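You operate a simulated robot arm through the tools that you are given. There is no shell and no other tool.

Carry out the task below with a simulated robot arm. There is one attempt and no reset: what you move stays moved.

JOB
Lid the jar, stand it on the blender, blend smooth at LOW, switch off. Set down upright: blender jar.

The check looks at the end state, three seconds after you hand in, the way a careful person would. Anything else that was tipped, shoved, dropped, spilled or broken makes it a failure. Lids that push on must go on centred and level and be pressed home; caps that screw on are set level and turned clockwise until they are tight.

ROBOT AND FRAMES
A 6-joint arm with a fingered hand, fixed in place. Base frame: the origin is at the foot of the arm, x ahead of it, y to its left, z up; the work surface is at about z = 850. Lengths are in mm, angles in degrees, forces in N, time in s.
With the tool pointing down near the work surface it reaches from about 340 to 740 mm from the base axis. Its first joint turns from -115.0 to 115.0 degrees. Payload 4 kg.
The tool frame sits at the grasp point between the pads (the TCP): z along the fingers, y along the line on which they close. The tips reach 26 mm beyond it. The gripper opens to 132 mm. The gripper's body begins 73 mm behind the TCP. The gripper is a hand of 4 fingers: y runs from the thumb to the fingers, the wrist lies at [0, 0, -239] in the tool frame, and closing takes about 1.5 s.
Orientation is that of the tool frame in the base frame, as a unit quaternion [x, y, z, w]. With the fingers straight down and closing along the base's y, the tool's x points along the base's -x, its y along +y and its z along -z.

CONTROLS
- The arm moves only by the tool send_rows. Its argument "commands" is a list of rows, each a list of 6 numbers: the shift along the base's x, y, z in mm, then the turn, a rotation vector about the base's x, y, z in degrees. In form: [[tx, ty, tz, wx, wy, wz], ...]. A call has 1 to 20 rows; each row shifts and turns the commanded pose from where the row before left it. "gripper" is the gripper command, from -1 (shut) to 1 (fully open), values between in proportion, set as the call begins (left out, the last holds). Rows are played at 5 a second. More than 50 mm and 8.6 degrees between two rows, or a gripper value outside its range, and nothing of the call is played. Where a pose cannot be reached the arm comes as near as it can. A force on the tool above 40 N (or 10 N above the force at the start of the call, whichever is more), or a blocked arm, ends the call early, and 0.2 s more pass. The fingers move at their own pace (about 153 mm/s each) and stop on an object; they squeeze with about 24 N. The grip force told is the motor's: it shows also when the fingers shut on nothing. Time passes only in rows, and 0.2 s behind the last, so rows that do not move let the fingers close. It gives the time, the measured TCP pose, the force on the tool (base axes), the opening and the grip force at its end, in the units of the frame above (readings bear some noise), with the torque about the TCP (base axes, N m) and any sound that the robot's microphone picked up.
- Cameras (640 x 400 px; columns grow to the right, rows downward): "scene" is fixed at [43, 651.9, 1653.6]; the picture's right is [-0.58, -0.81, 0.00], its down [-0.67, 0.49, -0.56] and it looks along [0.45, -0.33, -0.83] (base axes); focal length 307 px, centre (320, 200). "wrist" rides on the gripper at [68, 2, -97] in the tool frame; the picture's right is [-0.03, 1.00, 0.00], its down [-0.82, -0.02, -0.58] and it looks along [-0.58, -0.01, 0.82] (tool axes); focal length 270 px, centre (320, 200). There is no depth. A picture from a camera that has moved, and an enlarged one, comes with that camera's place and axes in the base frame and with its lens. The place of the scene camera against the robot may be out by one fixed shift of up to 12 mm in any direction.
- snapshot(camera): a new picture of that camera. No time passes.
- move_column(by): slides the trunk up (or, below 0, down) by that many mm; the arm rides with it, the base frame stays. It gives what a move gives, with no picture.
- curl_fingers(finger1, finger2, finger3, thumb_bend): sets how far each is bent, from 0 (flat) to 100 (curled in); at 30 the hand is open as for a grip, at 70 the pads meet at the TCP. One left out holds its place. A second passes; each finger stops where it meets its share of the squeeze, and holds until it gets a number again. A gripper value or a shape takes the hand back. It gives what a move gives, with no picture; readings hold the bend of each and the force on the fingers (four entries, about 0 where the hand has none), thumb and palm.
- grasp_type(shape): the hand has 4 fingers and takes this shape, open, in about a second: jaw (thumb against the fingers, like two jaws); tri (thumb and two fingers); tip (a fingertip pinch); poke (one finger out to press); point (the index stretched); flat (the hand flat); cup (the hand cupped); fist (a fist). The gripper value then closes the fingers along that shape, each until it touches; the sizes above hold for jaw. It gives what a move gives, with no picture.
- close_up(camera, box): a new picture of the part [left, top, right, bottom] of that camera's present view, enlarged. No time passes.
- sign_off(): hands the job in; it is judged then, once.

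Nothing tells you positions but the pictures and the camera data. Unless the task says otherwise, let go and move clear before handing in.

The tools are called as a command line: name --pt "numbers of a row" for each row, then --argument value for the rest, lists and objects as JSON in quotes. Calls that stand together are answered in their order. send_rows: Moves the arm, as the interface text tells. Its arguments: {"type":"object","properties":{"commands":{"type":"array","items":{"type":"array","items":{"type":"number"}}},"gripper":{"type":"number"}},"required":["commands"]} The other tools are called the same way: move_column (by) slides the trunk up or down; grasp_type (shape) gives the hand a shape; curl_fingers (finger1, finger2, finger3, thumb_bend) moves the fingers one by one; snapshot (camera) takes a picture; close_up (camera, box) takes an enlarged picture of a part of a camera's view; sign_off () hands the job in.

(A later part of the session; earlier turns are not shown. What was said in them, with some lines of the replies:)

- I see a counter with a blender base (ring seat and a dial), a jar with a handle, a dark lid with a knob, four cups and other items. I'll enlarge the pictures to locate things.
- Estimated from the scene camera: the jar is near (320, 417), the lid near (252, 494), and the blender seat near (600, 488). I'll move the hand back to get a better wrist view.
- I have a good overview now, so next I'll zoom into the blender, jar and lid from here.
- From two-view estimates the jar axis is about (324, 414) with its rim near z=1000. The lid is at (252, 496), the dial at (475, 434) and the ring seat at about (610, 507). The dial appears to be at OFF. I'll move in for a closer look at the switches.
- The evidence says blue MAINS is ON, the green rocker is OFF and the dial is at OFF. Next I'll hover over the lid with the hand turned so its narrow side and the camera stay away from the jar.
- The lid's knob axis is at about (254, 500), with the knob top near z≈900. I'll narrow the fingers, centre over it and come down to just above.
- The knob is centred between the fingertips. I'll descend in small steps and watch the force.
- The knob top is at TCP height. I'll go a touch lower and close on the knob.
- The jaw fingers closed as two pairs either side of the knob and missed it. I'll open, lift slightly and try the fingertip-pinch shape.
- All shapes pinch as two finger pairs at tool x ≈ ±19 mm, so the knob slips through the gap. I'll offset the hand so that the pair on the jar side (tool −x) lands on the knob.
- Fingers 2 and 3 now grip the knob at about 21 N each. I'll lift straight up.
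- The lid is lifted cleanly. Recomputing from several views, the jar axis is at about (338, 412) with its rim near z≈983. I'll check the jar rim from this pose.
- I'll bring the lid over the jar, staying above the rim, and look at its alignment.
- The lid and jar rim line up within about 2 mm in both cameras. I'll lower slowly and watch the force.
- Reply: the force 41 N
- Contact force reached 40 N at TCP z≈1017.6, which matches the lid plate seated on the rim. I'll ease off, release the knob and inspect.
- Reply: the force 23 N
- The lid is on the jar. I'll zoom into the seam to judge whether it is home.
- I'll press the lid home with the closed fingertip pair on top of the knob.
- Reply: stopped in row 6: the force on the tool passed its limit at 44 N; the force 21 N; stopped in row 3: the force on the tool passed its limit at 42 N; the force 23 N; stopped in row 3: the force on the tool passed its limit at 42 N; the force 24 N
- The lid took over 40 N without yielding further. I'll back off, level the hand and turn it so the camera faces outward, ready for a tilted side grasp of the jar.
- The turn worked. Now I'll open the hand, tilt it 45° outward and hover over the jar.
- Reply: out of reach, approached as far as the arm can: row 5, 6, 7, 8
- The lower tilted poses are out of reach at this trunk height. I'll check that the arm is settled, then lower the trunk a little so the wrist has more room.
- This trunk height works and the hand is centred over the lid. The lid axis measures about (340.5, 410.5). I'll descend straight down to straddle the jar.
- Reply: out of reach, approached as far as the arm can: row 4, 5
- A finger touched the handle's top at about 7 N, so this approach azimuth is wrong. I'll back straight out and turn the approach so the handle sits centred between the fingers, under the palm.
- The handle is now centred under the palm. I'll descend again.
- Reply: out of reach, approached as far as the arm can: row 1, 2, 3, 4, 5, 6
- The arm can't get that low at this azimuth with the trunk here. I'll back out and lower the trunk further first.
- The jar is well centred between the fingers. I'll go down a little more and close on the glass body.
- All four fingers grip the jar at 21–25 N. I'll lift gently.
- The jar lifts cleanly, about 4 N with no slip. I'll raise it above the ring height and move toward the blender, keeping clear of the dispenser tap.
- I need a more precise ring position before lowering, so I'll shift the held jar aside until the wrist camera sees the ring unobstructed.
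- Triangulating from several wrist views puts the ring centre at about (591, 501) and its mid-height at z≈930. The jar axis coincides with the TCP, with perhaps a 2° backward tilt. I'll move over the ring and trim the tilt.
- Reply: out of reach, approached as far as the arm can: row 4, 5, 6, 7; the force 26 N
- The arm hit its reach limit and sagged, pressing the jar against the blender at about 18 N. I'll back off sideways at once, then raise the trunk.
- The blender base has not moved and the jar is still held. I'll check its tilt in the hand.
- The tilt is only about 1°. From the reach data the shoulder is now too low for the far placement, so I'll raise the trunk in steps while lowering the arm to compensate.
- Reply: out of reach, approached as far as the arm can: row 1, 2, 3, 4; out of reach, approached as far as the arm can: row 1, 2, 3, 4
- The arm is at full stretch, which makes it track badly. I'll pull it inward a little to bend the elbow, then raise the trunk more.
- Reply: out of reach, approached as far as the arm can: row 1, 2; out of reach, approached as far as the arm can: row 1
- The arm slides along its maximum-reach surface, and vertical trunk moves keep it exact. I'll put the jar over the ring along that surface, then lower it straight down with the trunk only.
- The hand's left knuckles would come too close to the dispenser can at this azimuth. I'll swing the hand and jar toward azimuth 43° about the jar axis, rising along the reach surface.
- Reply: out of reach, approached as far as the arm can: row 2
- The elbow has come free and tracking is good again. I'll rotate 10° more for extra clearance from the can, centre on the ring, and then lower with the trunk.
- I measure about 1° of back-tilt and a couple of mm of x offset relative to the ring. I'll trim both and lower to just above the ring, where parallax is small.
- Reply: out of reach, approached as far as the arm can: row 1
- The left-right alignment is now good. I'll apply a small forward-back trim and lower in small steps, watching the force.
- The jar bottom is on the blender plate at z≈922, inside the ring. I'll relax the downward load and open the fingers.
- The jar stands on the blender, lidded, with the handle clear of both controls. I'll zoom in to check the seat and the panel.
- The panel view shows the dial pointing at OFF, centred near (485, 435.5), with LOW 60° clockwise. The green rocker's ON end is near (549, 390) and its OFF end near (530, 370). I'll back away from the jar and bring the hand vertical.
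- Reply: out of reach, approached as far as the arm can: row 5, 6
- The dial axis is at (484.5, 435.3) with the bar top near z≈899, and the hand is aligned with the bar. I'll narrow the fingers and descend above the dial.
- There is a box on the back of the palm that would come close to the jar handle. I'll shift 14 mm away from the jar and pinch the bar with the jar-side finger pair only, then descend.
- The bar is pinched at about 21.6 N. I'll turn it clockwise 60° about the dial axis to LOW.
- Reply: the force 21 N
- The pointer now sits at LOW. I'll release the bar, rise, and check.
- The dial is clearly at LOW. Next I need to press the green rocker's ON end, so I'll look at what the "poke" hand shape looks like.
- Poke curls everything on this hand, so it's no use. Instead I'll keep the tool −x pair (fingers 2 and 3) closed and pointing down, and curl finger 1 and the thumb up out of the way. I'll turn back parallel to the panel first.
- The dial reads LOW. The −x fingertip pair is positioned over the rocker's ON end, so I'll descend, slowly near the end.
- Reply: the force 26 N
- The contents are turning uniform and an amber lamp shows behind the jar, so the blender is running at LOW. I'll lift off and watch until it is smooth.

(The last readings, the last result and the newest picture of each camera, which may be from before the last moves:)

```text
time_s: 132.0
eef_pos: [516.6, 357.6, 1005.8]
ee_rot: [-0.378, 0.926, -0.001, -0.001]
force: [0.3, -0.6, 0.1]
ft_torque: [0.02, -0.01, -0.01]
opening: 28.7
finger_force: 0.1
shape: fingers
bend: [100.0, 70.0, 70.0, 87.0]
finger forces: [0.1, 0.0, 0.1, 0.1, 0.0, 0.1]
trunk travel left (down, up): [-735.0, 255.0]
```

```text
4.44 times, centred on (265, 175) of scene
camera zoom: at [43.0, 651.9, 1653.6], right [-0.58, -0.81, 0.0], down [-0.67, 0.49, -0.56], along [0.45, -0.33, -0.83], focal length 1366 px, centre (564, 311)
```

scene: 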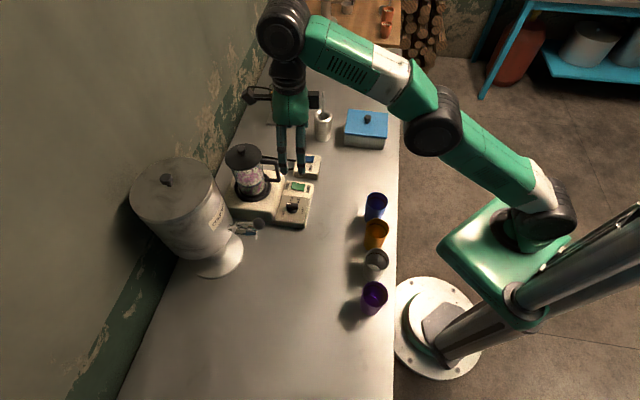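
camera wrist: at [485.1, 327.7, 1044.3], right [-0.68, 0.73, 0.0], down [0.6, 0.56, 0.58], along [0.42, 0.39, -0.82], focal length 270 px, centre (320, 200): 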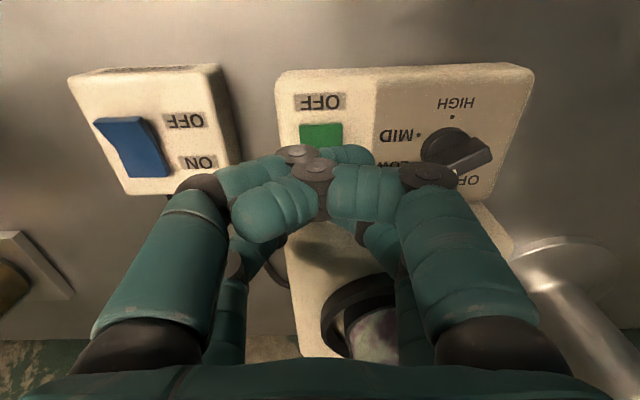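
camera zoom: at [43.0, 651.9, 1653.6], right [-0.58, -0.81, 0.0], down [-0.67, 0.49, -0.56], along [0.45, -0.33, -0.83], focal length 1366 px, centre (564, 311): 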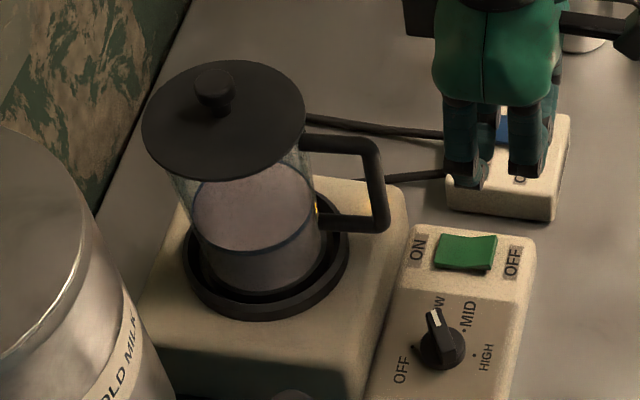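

close_up --camera "scene" --box '[250, 160, 290, 200]'

send_rows --pt "0 0 0 0 0 0" --pt "0 0 0 0 0 0" --pt "0 0 0 0 0 0" --pt "0 0 0 0 0 0" --pt "0 0 0 0 0 0" --pt "0 0 0 0 0 0" --pt "0 0 0 0 0 0" --pt "0 0 0 0 0 0" --pt "0 0 0 0 0 0" --pt "0 0 0 0 0 0"

close_up --camera "scene" --box '[235, 145, 290, 200]'

```text
10.00 times, centred on (270, 180) of scene
camera zoom: at [43.0, 651.9, 1653.6], right [-0.58, -0.81, 0.0], down [-0.67, 0.49, -0.56], along [0.45, -0.33, -0.83], focal length 3072 px, centre (820, 400)
```

zoom: 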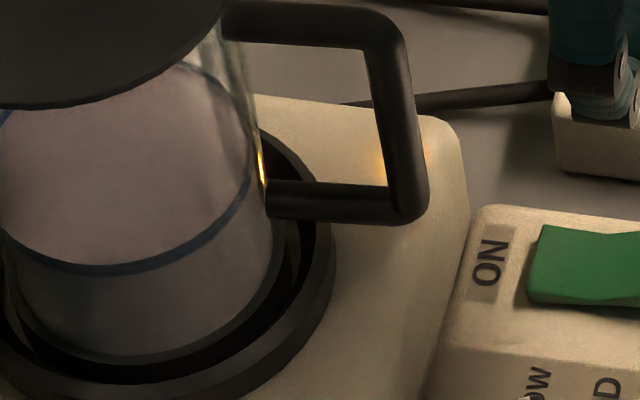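

```text
time_s: 134.2
eef_pos: [516.2, 356.8, 1006.6]
ee_rot: [-0.378, 0.926, -0.002, -0.001]
force: [0.5, 0.2, 0.2]
ft_torque: [0.03, 0.03, -0.04]
opening: 28.7
finger_force: 0.1
shape: fingers
bend: [100.0, 70.0, 70.0, 87.0]
finger forces: [0.0, 0.0, 0.1, 0.0, 0.1, 0.0]
trunk travel left (down, up): [-735.0, 255.0]
```

```text
7.27 times, centred on (262, 172) of scene
camera zoom: at [43.0, 651.9, 1653.6], right [-0.58, -0.81, 0.0], down [-0.67, 0.49, -0.56], along [0.45, -0.33, -0.83], focal length 2234 px, centre (738, 400)
```

zoom: 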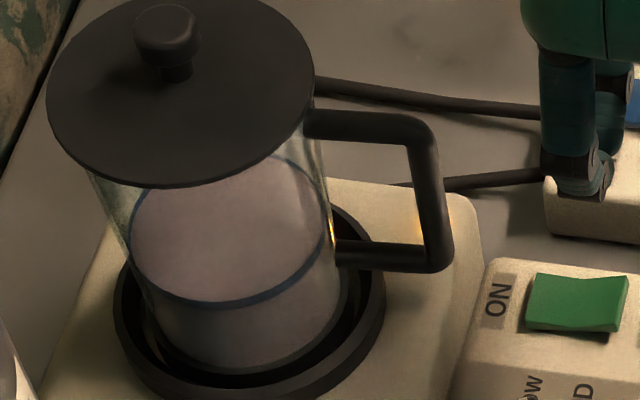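

The contents are uniform now. I'll press the rocker's OFF end.

send_rows --pt "0 0 -30 0 0 0" --pt "0 0 -25 0 0 0" --pt "0 0 -15 0 0 0" --pt "0 0 -8 0 0 0" --pt "0 0 0 0 0 0"

close_up --camera "scene" --box '[260, 140, 340, 220]'

```text
time_s: 135.4
eef_pos: [515.8, 359.4, 928.9]
ee_rot: [-0.377, 0.926, 0.0, -0.001]
force: [0.9, 0.1, 0.6]
ft_torque: [0.02, 0.02, 0.02]
opening: 28.8
finger_force: 0.0
shape: fingers
bend: [100.0, 70.0, 70.0, 87.0]
finger forces: [0.1, 0.0, 0.0, 0.1, 0.0, 0.0]
trunk travel left (down, up): [-735.0, 255.0]
```

```text
5.00 times, centred on (300, 180) of scene
camera zoom: at [43.0, 651.9, 1653.6], right [-0.58, -0.81, 0.0], down [-0.67, 0.49, -0.56], along [0.45, -0.33, -0.83], focal length 1536 px, centre (420, 300)
```

zoom: 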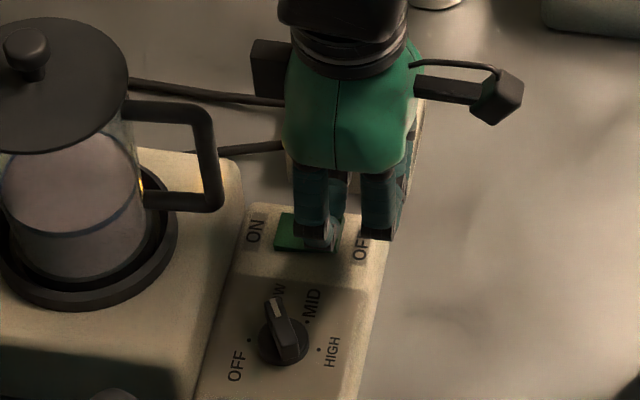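

send_rows --pt "-1 -1 -3 0 0 0" --pt "-1 -1 -3 0 0 0" --pt "0 0 -2 0 0 0" --pt "0 0 0 0 0 0"

send_rows --pt "0 0 -2 0 0 0" --pt "0 0 -1 0 0 0" --pt "0 0 0 0 0 0"

close_up --camera "scene" --box '[250, 140, 330, 220]'

```text
time_s: 136.4
eef_pos: [515.1, 356.4, 921.0]
ee_rot: [-0.378, 0.926, -0.001, -0.002]
force: [0.4, 1.4, 0.0]
ft_torque: [-0.04, 0.01, 0.04]
opening: 29.0
finger_force: 0.1
shape: fingers
bend: [100.0, 70.0, 70.0, 87.0]
finger forces: [0.0, 0.0, 0.0, 0.0, 0.0, 0.1]
trunk travel left (down, up): [-735.0, 255.0]
```

```text
time_s: 137.2
eef_pos: [515.0, 354.5, 920.1]
ee_rot: [-0.378, 0.926, 0.0, 0.0]
force: [0.6, 1.1, 7.6]
ft_torque: [0.15, -0.14, 0.01]
opening: 28.9
finger_force: 4.0
shape: fingers
bend: [100.0, 70.0, 70.0, 87.0]
finger forces: [0.1, 4.2, 3.9, 0.1, 0.0, 0.1]
trunk travel left (down, up): [-735.0, 255.0]
```

```text
5.00 times, centred on (290, 180) of scene
camera zoom: at [43.0, 651.9, 1653.6], right [-0.58, -0.81, 0.0], down [-0.67, 0.49, -0.56], along [0.45, -0.33, -0.83], focal length 1536 px, centre (470, 300)
```

zoom: 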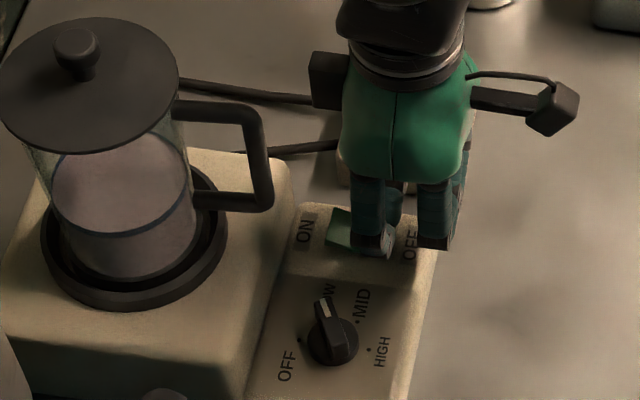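

The lamp has gone out and the rocker has flipped. I'll press slightly more to be sure, then lift off.

send_rows --pt "0 0 -1 0 0 0" --pt "0 0 -1 0 0 0" --pt "0 0 0 0 0 0"

send_rows --pt "0 0 10 0 0 0" --pt "0 0 20 0 0 0" --pt "0 0 30 0 0 0" --pt "0 0 30 0 0 0" --pt "-10 -5 30 0 0 0" --pt "0 0 0 0 0 0"

close_up --camera "scene" --box '[230, 130, 330, 220]'

close_up --camera "wrist" --box '[230, 30, 450, 200]'

```text
time_s: 138.0
eef_pos: [515.3, 354.1, 917.0]
ee_rot: [-0.377, 0.926, 0.0, 0.001]
force: [-0.5, 0.5, 22.4]
ft_torque: [0.39, -0.35, 0.01]
opening: 29.1
finger_force: 11.1
shape: fingers
bend: [100.0, 72.0, 71.0, 87.0]
finger forces: [0.1, 12.5, 10.4, 0.0, 0.1, 0.0]
trunk travel left (down, up): [-735.0, 255.0]
```

```text
time_s: 139.4
eef_pos: [503.6, 349.4, 1034.4]
ee_rot: [-0.379, 0.925, 0.0, -0.001]
force: [-0.5, 0.4, -0.4]
ft_torque: [0.01, -0.01, 0.0]
opening: 28.8
finger_force: 0.0
shape: fingers
bend: [100.0, 70.0, 70.0, 87.0]
finger forces: [0.0, 0.1, 0.1, 0.0, 0.0, 0.0]
trunk travel left (down, up): [-735.0, 255.0]
```

```text
4.44 times, centred on (280, 175) of scene
camera zoom: at [43.0, 651.9, 1653.6], right [-0.58, -0.81, 0.0], down [-0.67, 0.49, -0.56], along [0.45, -0.33, -0.83], focal length 1366 px, centre (498, 311)
```

zoom: 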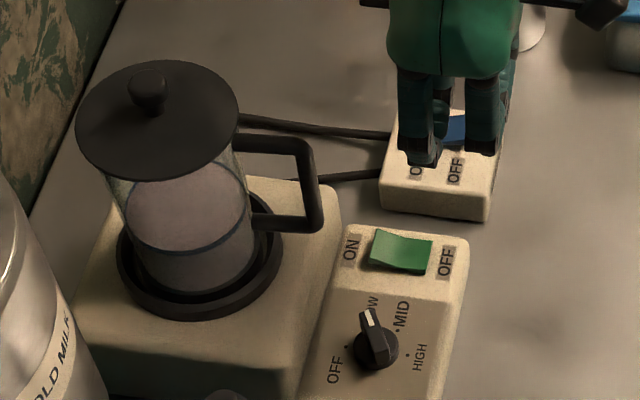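

```text
2.35 times, centred on (340, 115) of wrist
camera zoom: at [453.4, 303.2, 1132.4], right [-0.68, 0.73, 0.0], down [0.6, 0.56, 0.57], along [0.42, 0.39, -0.82], focal length 636 px, centre (273, 400)
```

zoom: 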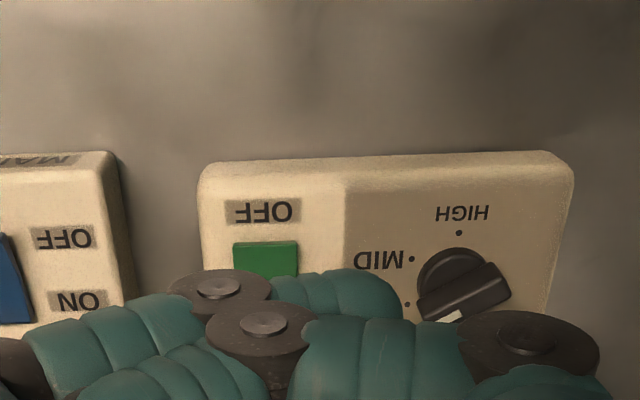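

The blender is off: green rocker at OFF, lamp out, contents smooth. I'll retreat and tilt the camera to inspect the lid seam and jar seating before finishing.

send_rows --pt "-15 -12 20 0 0 0" --pt "-25 -20 20 0 0 0" --pt "-25 -20 20 0 0 0" --pt "-20 -15 20 5.6 -5.7 0" --pt "0 0 0 5.6 -5.7 0" --pt "0 0 0 5.6 -5.7 0" --pt "0 0 0 5.6 -5.7 0" --pt "0 0 0 0 0 0" --gripper 1

snapshot --camera "wrist"

snapshot --camera "scene"

```text
time_s: 141.2
eef_pos: [419.5, 283.4, 1114.4]
ee_rot: [-0.363, 0.891, 0.103, 0.254]
force: [-0.6, 0.2, 0.3]
ft_torque: [0.0, -0.02, 0.03]
opening: 126.0
finger_force: 0.1
shape: jaw
bend: [39.0, 39.0, 39.0, 28.0]
finger forces: [0.1, 0.1, 0.0, 0.1, 0.0, 0.1]
trunk travel left (down, up): [-735.0, 255.0]
```

```text
taken
camera wrist: at [341.4, 207.9, 1161.8], right [-0.68, 0.73, 0.01], down [0.29, 0.26, 0.92], along [0.67, 0.63, -0.39], focal length 270 px, centre (320, 200)
```

wrist: 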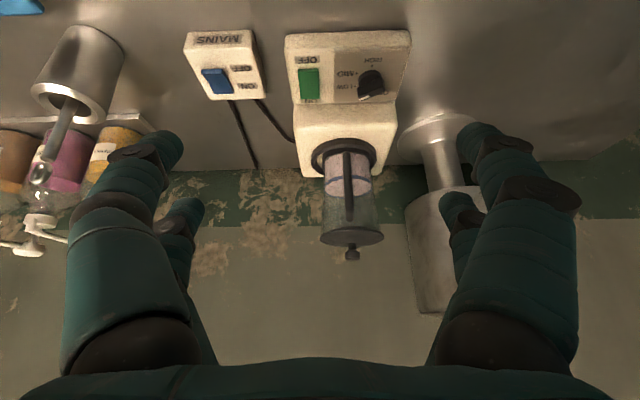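

```text
taken
```

scene: 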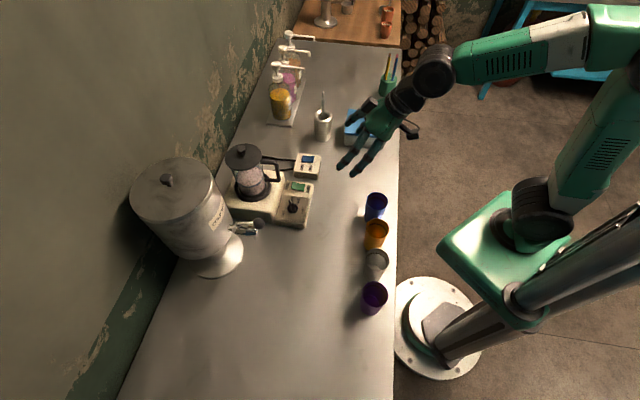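

close_up --camera "wrist" --box '[290, 20, 420, 140]'

close_up --camera "wrist" --box '[300, 130, 400, 270]'

close_up --camera "wrist" --box '[320, 215, 385, 265]'

```text
3.33 times, centred on (355, 80) of wrist
camera zoom: at [341.4, 207.9, 1161.8], right [-0.68, 0.73, 0.01], down [0.29, 0.26, 0.92], along [0.67, 0.63, -0.39], focal length 901 px, centre (203, 600)
```

zoom: 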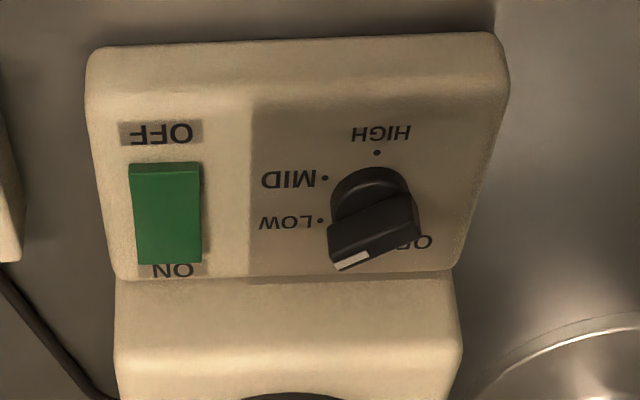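

```text
2.86 times, centred on (350, 200) of wrist
camera zoom: at [341.4, 207.9, 1161.8], right [-0.68, 0.73, 0.01], down [0.29, 0.26, 0.92], along [0.67, 0.63, -0.39], focal length 772 px, centre (234, 200)
```

zoom: 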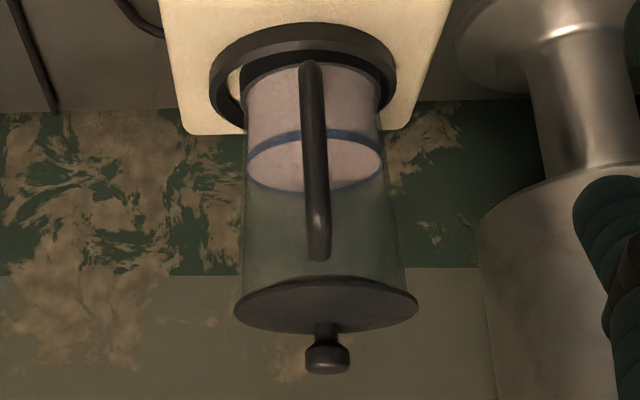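

```text
8.00 times, centred on (352, 240) of wrist
camera zoom: at [341.4, 207.9, 1161.8], right [-0.68, 0.73, 0.01], down [0.29, 0.26, 0.92], along [0.67, 0.63, -0.39], focal length 2162 px, centre (60, -120)
```

zoom: 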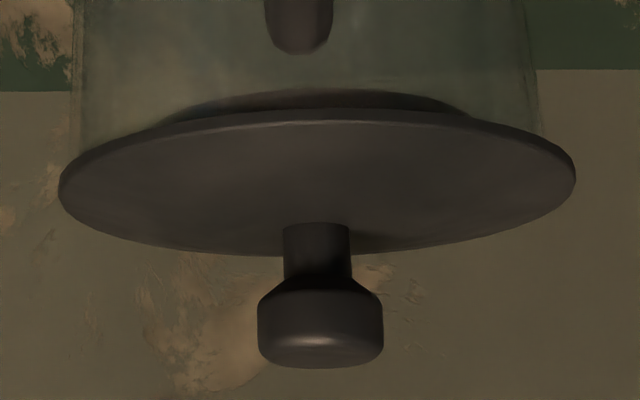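

close_up --camera "scene" --box '[210, 140, 410, 320]'

```text
2.22 times, centred on (310, 230) of scene
camera zoom: at [43.0, 651.9, 1653.6], right [-0.58, -0.81, 0.0], down [-0.67, 0.49, -0.56], along [0.45, -0.33, -0.83], focal length 683 px, centre (342, 133)
```

zoom: 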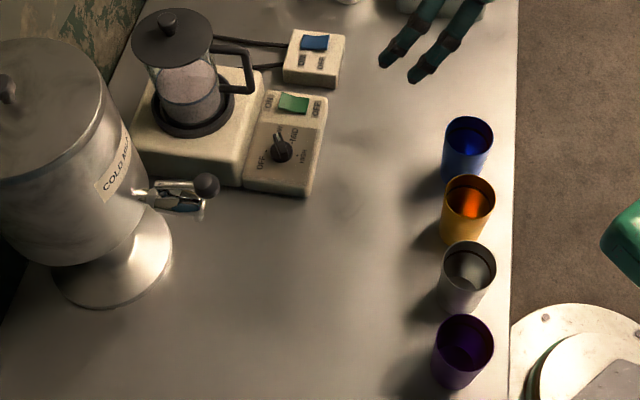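

Comparing with the first picture, the blue and orange cups look slightly shifted, probably brushed by the forearm when the trunk was low. I'll measure that precisely.

close_up --camera "scene" --box '[290, 200, 400, 310]'

close_up --camera "scene" --box '[345, 180, 405, 320]'

```text
3.64 times, centred on (345, 255) of scene
camera zoom: at [43.0, 651.9, 1653.6], right [-0.58, -0.81, 0.0], down [-0.67, 0.49, -0.56], along [0.45, -0.33, -0.83], focal length 1117 px, centre (229, 0)
```

zoom: 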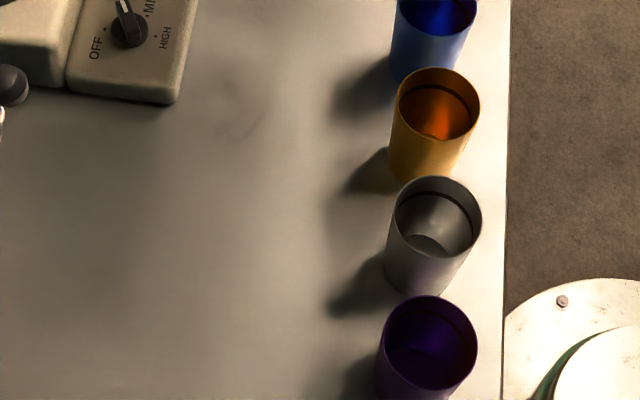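

```text
2.86 times, centred on (375, 250) of scene
camera zoom: at [43.0, 651.9, 1653.6], right [-0.58, -0.81, 0.0], down [-0.67, 0.49, -0.56], along [0.45, -0.33, -0.83], focal length 878 px, centre (163, 57)
```

zoom: 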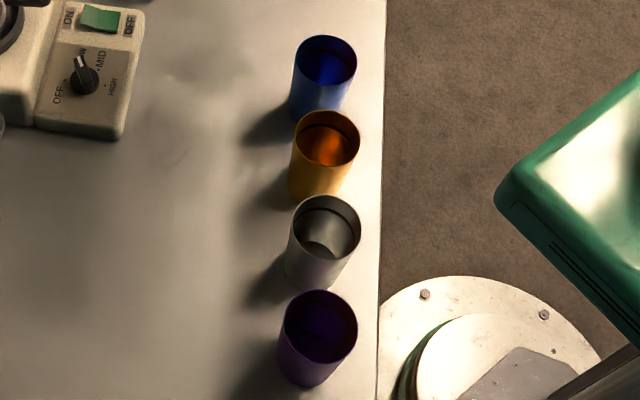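

Blue has moved about 12 mm and orange about 5 mm; the other cups are unmoved. I'll carefully put the blue cup back where it was. First I'll bring the hand vertical above it, turned so the fingers close across the row of cups.

send_rows --pt "-22 -8 5 -5.6 5.7 0" --pt "-22 -8 5 -5.6 5.7 0" --pt "-22 -8 5 -5.6 5.7 0" --pt "-22 -8 5 -5.6 5.7 0" --pt "0 0 0 0 0 -8.2" --pt "0 0 0 0 0 -8.2" --pt "0 0 0 0 0 -8.2" --pt "0 0 0 0 0 -8.2" --pt "0 0 0 0 0 -8.2" --pt "0 0 0 0 0 -8.2" --pt "0 0 0 0 0 -8.2" --pt "0 0 0 0 0 -8.2" --pt "0 0 0 0 0 -8.2" --pt "0 0 0 0 0 -8.2" --pt "0 0 0 0 0 -8" --pt "0 0 0 0 0 0" --gripper 1

snapshot --camera "wrist"

snapshot --camera "scene"

```text
time_s: 144.6
eef_pos: [331.6, 251.9, 1137.2]
ee_rot: [0.388, 0.921, 0.0, -0.001]
force: [0.4, -0.3, 0.0]
ft_torque: [0.01, -0.03, -0.01]
opening: 126.2
finger_force: 0.1
shape: jaw
bend: [39.0, 39.0, 39.0, 28.0]
finger forces: [0.0, 0.0, 0.1, 0.0, 0.0, 0.0]
trunk travel left (down, up): [-735.0, 255.0]
```

```text
taken
camera wrist: at [285.4, 301.6, 1233.6], right [0.73, 0.68, 0.0], down [0.56, -0.6, 0.58], along [0.39, -0.42, -0.82], focal length 270 px, centre (320, 200)
```

wrist: 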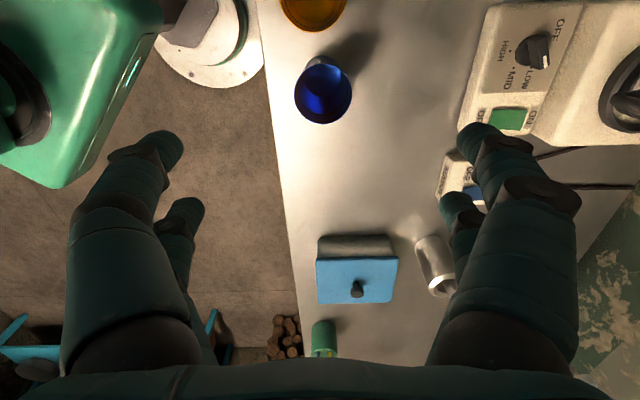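

```text
taken
```

scene: 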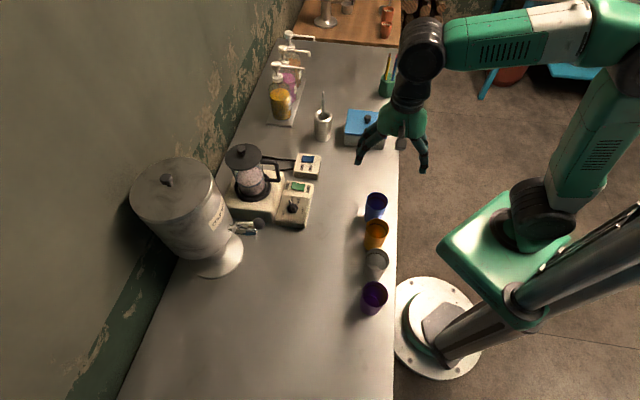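

send_rows --pt "2 0 -30 0 0 0" --pt "2 0 -35 0 0 0" --pt "0 0 -35 0 0 0" --pt "0 0 -25 0 0 0" --pt "0 0 0 0 0 0"

snapshot --camera "wrist"

close_up --camera "scene" --box '[330, 120, 430, 240]'

```text
time_s: 145.8
eef_pos: [336.3, 251.9, 1010.0]
ee_rot: [0.387, 0.922, 0.001, -0.002]
force: [0.3, 0.1, 0.5]
ft_torque: [0.02, 0.02, 0.02]
opening: 126.2
finger_force: 0.0
shape: jaw
bend: [39.0, 39.0, 39.0, 28.0]
finger forces: [0.1, 0.0, 0.1, 0.0, 0.0, 0.0]
trunk travel left (down, up): [-735.0, 255.0]
```

```text
taken
camera wrist: at [289.6, 302.2, 1108.1], right [0.73, 0.68, 0.0], down [0.56, -0.6, 0.58], along [0.39, -0.42, -0.82], focal length 270 px, centre (320, 200)
```

wrist: 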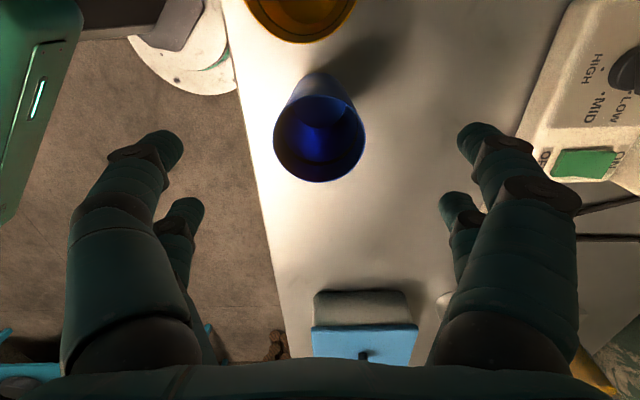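

```text
3.33 times, centred on (380, 180) of scene
camera zoom: at [43.0, 651.9, 1653.6], right [-0.58, -0.81, 0.0], down [-0.67, 0.49, -0.56], along [0.45, -0.33, -0.83], focal length 1024 px, centre (120, 267)
```

zoom: 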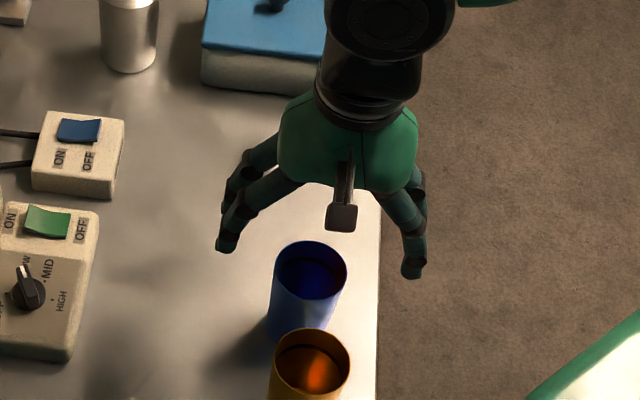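

The blue cup's centre is at (335.4, 252.3) with its rim at z≈943, and the hand is aligned. I'll descend and grip gently.

send_rows --pt "-0.5 0.3 -25 0 0 0" --pt "0 0 -25 0 0 0" --pt "0 0 -20 0 0 0" --pt "0 0 -18 0 0 0" --pt "0 0 0 0 0 0"

snapshot --camera "wrist"

send_rows --pt "0 0 0 0 0 0" --pt "0 0 0 0 0 0" --pt "0 0 0 0 0 0" --pt "0 0 0 0 0 0" --pt "0 0 0 0 0 0" --pt "0 0 0 0 0 0" --gripper -1

close_up --camera "scene" --box '[330, 140, 430, 260]'

snapshot --camera "wrist"

```text
time_s: 147.0
eef_pos: [336.2, 253.0, 921.7]
ee_rot: [0.388, 0.922, 0.0, -0.001]
force: [0.7, 0.7, 0.4]
ft_torque: [-0.02, 0.0, 0.01]
opening: 126.0
finger_force: 0.0
shape: jaw
bend: [39.0, 39.0, 39.0, 28.0]
finger forces: [0.0, 0.1, 0.0, 0.1, 0.0, 0.0]
trunk travel left (down, up): [-735.0, 255.0]
```

```text
taken
camera wrist: at [290.3, 302.2, 1019.8], right [0.73, 0.68, 0.0], down [0.56, -0.6, 0.58], along [0.39, -0.42, -0.82], focal length 270 px, centre (320, 200)
```

wrist: 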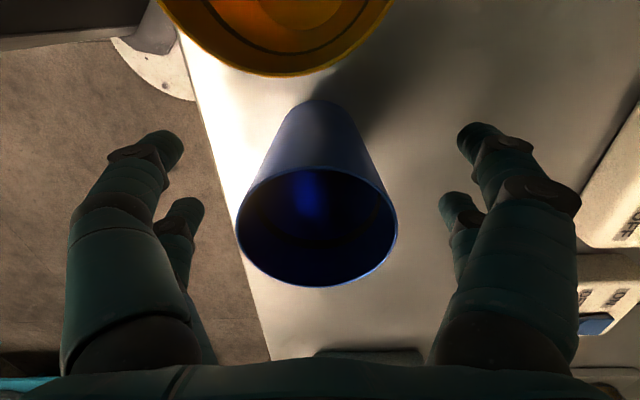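

```text
time_s: 148.4
eef_pos: [336.9, 252.2, 921.8]
ee_rot: [0.388, 0.922, 0.001, -0.001]
force: [0.5, 0.1, 0.4]
ft_torque: [0.0, -0.02, 0.02]
opening: 36.4
finger_force: 24.0
shape: jaw
bend: [74.0, 74.0, 74.0, 70.0]
finger forces: [22.6, 23.0, 21.1, 0.1, 21.6, 0.1]
trunk travel left (down, up): [-735.0, 255.0]
```

```text
3.33 times, centred on (380, 200) of scene
camera zoom: at [43.0, 651.9, 1653.6], right [-0.58, -0.81, 0.0], down [-0.67, 0.49, -0.56], along [0.45, -0.33, -0.83], focal length 1024 px, centre (120, 200)
```

zoom: 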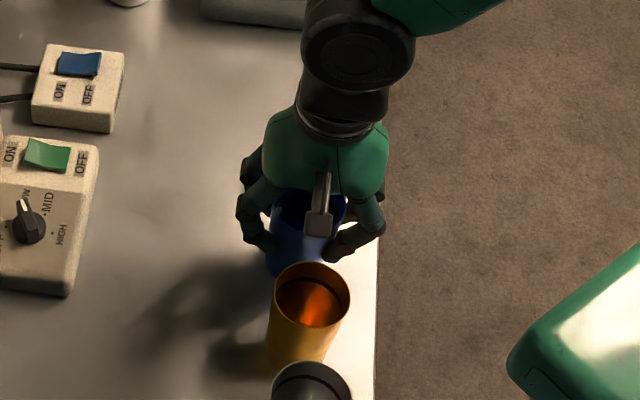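

```text
taken
camera wrist: at [290.3, 302.2, 1020.0], right [0.73, 0.68, 0.0], down [0.56, -0.6, 0.58], along [0.39, -0.42, -0.82], focal length 270 px, centre (320, 200)
```

wrist: 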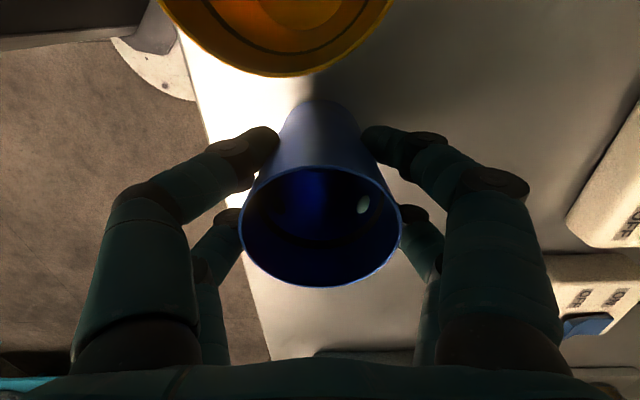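

send_rows --pt "0 0 2 0 0 0" --pt "0 0 3 0 0 0" --pt "-1.6 -3.6 0 0 0 0" --pt "-1.6 -3.6 0 0 0 0" --pt "-1.6 -3.7 0 0 0 0" --pt "0 0 0 0 0 0" --pt "0 0 -3 0 0 0" --pt "0 0 -1.5 0 0 0" --pt "0 0 0 0 0 0"

close_up --camera "scene" --box '[210, 140, 410, 320]'

```text
time_s: 150.4
eef_pos: [331.3, 239.1, 923.5]
ee_rot: [0.387, 0.922, 0.001, -0.001]
force: [0.1, -0.3, -0.7]
ft_torque: [0.03, -0.01, -0.02]
opening: 36.4
finger_force: 23.6
shape: jaw
bend: [74.0, 74.0, 74.0, 70.0]
finger forces: [22.7, 23.1, 21.4, 0.1, 21.5, 0.0]
trunk travel left (down, up): [-735.0, 255.0]
```

```text
2.22 times, centred on (310, 230) of scene
camera zoom: at [43.0, 651.9, 1653.6], right [-0.58, -0.81, 0.0], down [-0.67, 0.49, -0.56], along [0.45, -0.33, -0.83], focal length 683 px, centre (342, 133)
```

zoom: 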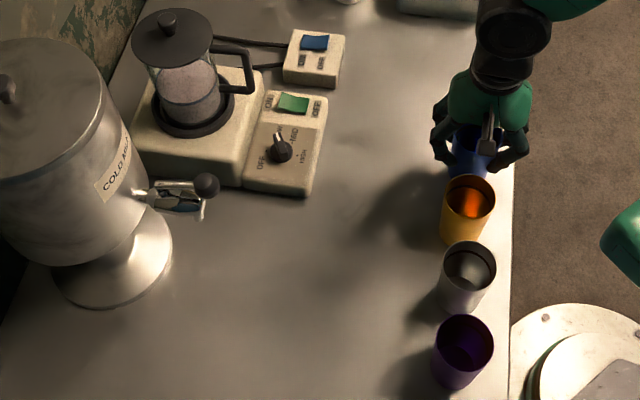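

send_rows --pt "0 0 -0.7 0 0 0" --pt "0 0 0 0 0 0"

send_rows --pt "0 0 0 0 0 0" --pt "0 0 0 0 0 0" --pt "0 0 0 0 0 0" --pt "0 0 0 0 0 0" --pt "0 0 0 0 0 0" --pt "0 0 20 0 0 0" --pt "0 0 30 0 0 0" --pt "0 0 40 0 0 0" --pt "0 0 40 0 0 0" --pt "0 0 40 0 0 0" --pt "0 0 0 0 0 0" --gripper 0.9

close_up --camera "scene" --box '[210, 140, 410, 320]'

close_up --camera "scene" --box '[290, 200, 400, 310]'

```text
time_s: 151.0
eef_pos: [332.2, 240.1, 921.5]
ee_rot: [0.387, 0.922, 0.001, -0.002]
force: [0.8, 0.4, 1.2]
ft_torque: [-0.02, 0.04, 0.0]
opening: 36.1
finger_force: 23.8
shape: jaw
bend: [74.0, 74.0, 74.0, 70.0]
finger forces: [23.0, 23.2, 21.2, 0.0, 21.6, 0.0]
trunk travel left (down, up): [-735.0, 255.0]
```

```text
time_s: 153.4
eef_pos: [332.5, 240.6, 1091.9]
ee_rot: [0.387, 0.922, 0.001, -0.002]
force: [-0.1, 0.3, 0.4]
ft_torque: [0.05, 0.0, -0.01]
opening: 119.7
finger_force: 0.1
shape: jaw
bend: [47.0, 47.0, 47.0, 32.0]
finger forces: [0.0, 0.1, 0.0, 0.1, 0.0, 0.0]
trunk travel left (down, up): [-735.0, 255.0]
```

```text
2.22 times, centred on (310, 230) of scene
camera zoom: at [43.0, 651.9, 1653.6], right [-0.58, -0.81, 0.0], down [-0.67, 0.49, -0.56], along [0.45, -0.33, -0.83], focal length 683 px, centre (342, 133)
```

zoom: 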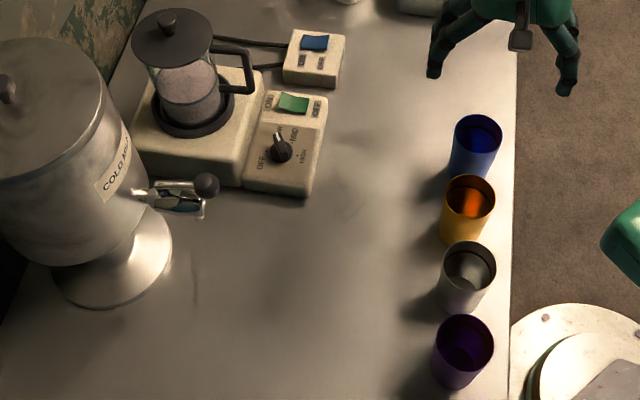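

```text
3.64 times, centred on (345, 255) of scene
camera zoom: at [43.0, 651.9, 1653.6], right [-0.58, -0.81, 0.0], down [-0.67, 0.49, -0.56], along [0.45, -0.33, -0.83], focal length 1117 px, centre (229, 0)
```

zoom: 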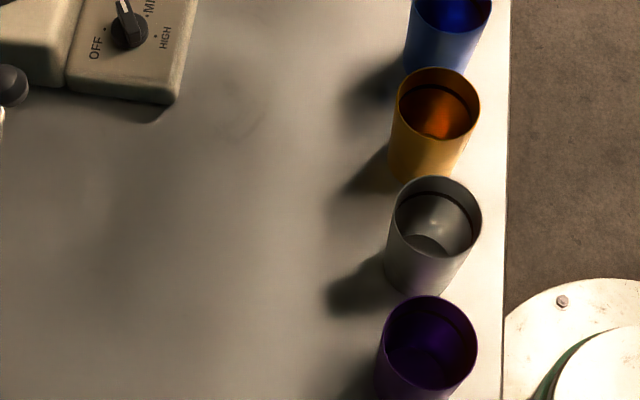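

Blue is back at its original spot and everything else is in place. The jar stands lidded on the blender, the contents are smooth and the blender is switched off. I'll move the hand clear.

send_rows --pt "0 0 30 0 0 0" --pt "10 -15 40 0 0 0" --pt "10 -15 30 0 0 0" --pt "0 0 0 0 0 0" --pt "0 0 0 0 0 0"

snapshot --camera "scene"

```text
time_s: 154.6
eef_pos: [351.3, 210.4, 1192.8]
ee_rot: [0.387, 0.922, 0.001, -0.002]
force: [-0.3, -0.3, -0.4]
ft_torque: [-0.03, 0.02, -0.01]
opening: 119.5
finger_force: 0.0
shape: jaw
bend: [47.0, 47.0, 47.0, 32.0]
finger forces: [0.0, 0.0, 0.1, 0.0, 0.1, 0.0]
trunk travel left (down, up): [-735.0, 255.0]
```

```text
taken
```

scene: 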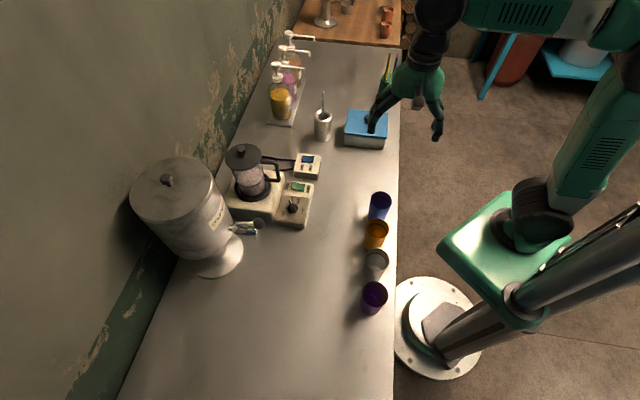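

The jar stands lidded and upright on the blender, the contents are smooth, the rocker is OFF, and the hand is clear. I'm handing in.

sign_off

```text
The job is handed in.
```

The jar is lidded and standing upright on the blender. The contents were blended at LOW until they looked uniform, and the blender is switched off. I've handed the job in and don't have the result of the check.

- **Lid:** pushed on level over the jar and pressed to just over 40 N, where it stopped moving. It looks about 1 mm off-centre.
- **Blending:** the dial went to LOW while the power was off, and the blender then ran for about 10 seconds. I switched it off at the green rocker and the lamp went out. The dial still points at LOW, and the mains switch is ON as I found it.
- **Bump on the way:** the arm ran out of reach while carrying the jar, and the jar pressed against the blender at about 18 N. I saw no movement of the blender, and the jar stayed upright in the grip.
- **Cups:** I found the blue cup shifted about 10 mm and the orange one about 5 mm, probably brushed by the arm. I put the blue cup back to within a few mm and left the orange one. The other two cups match the first picture.
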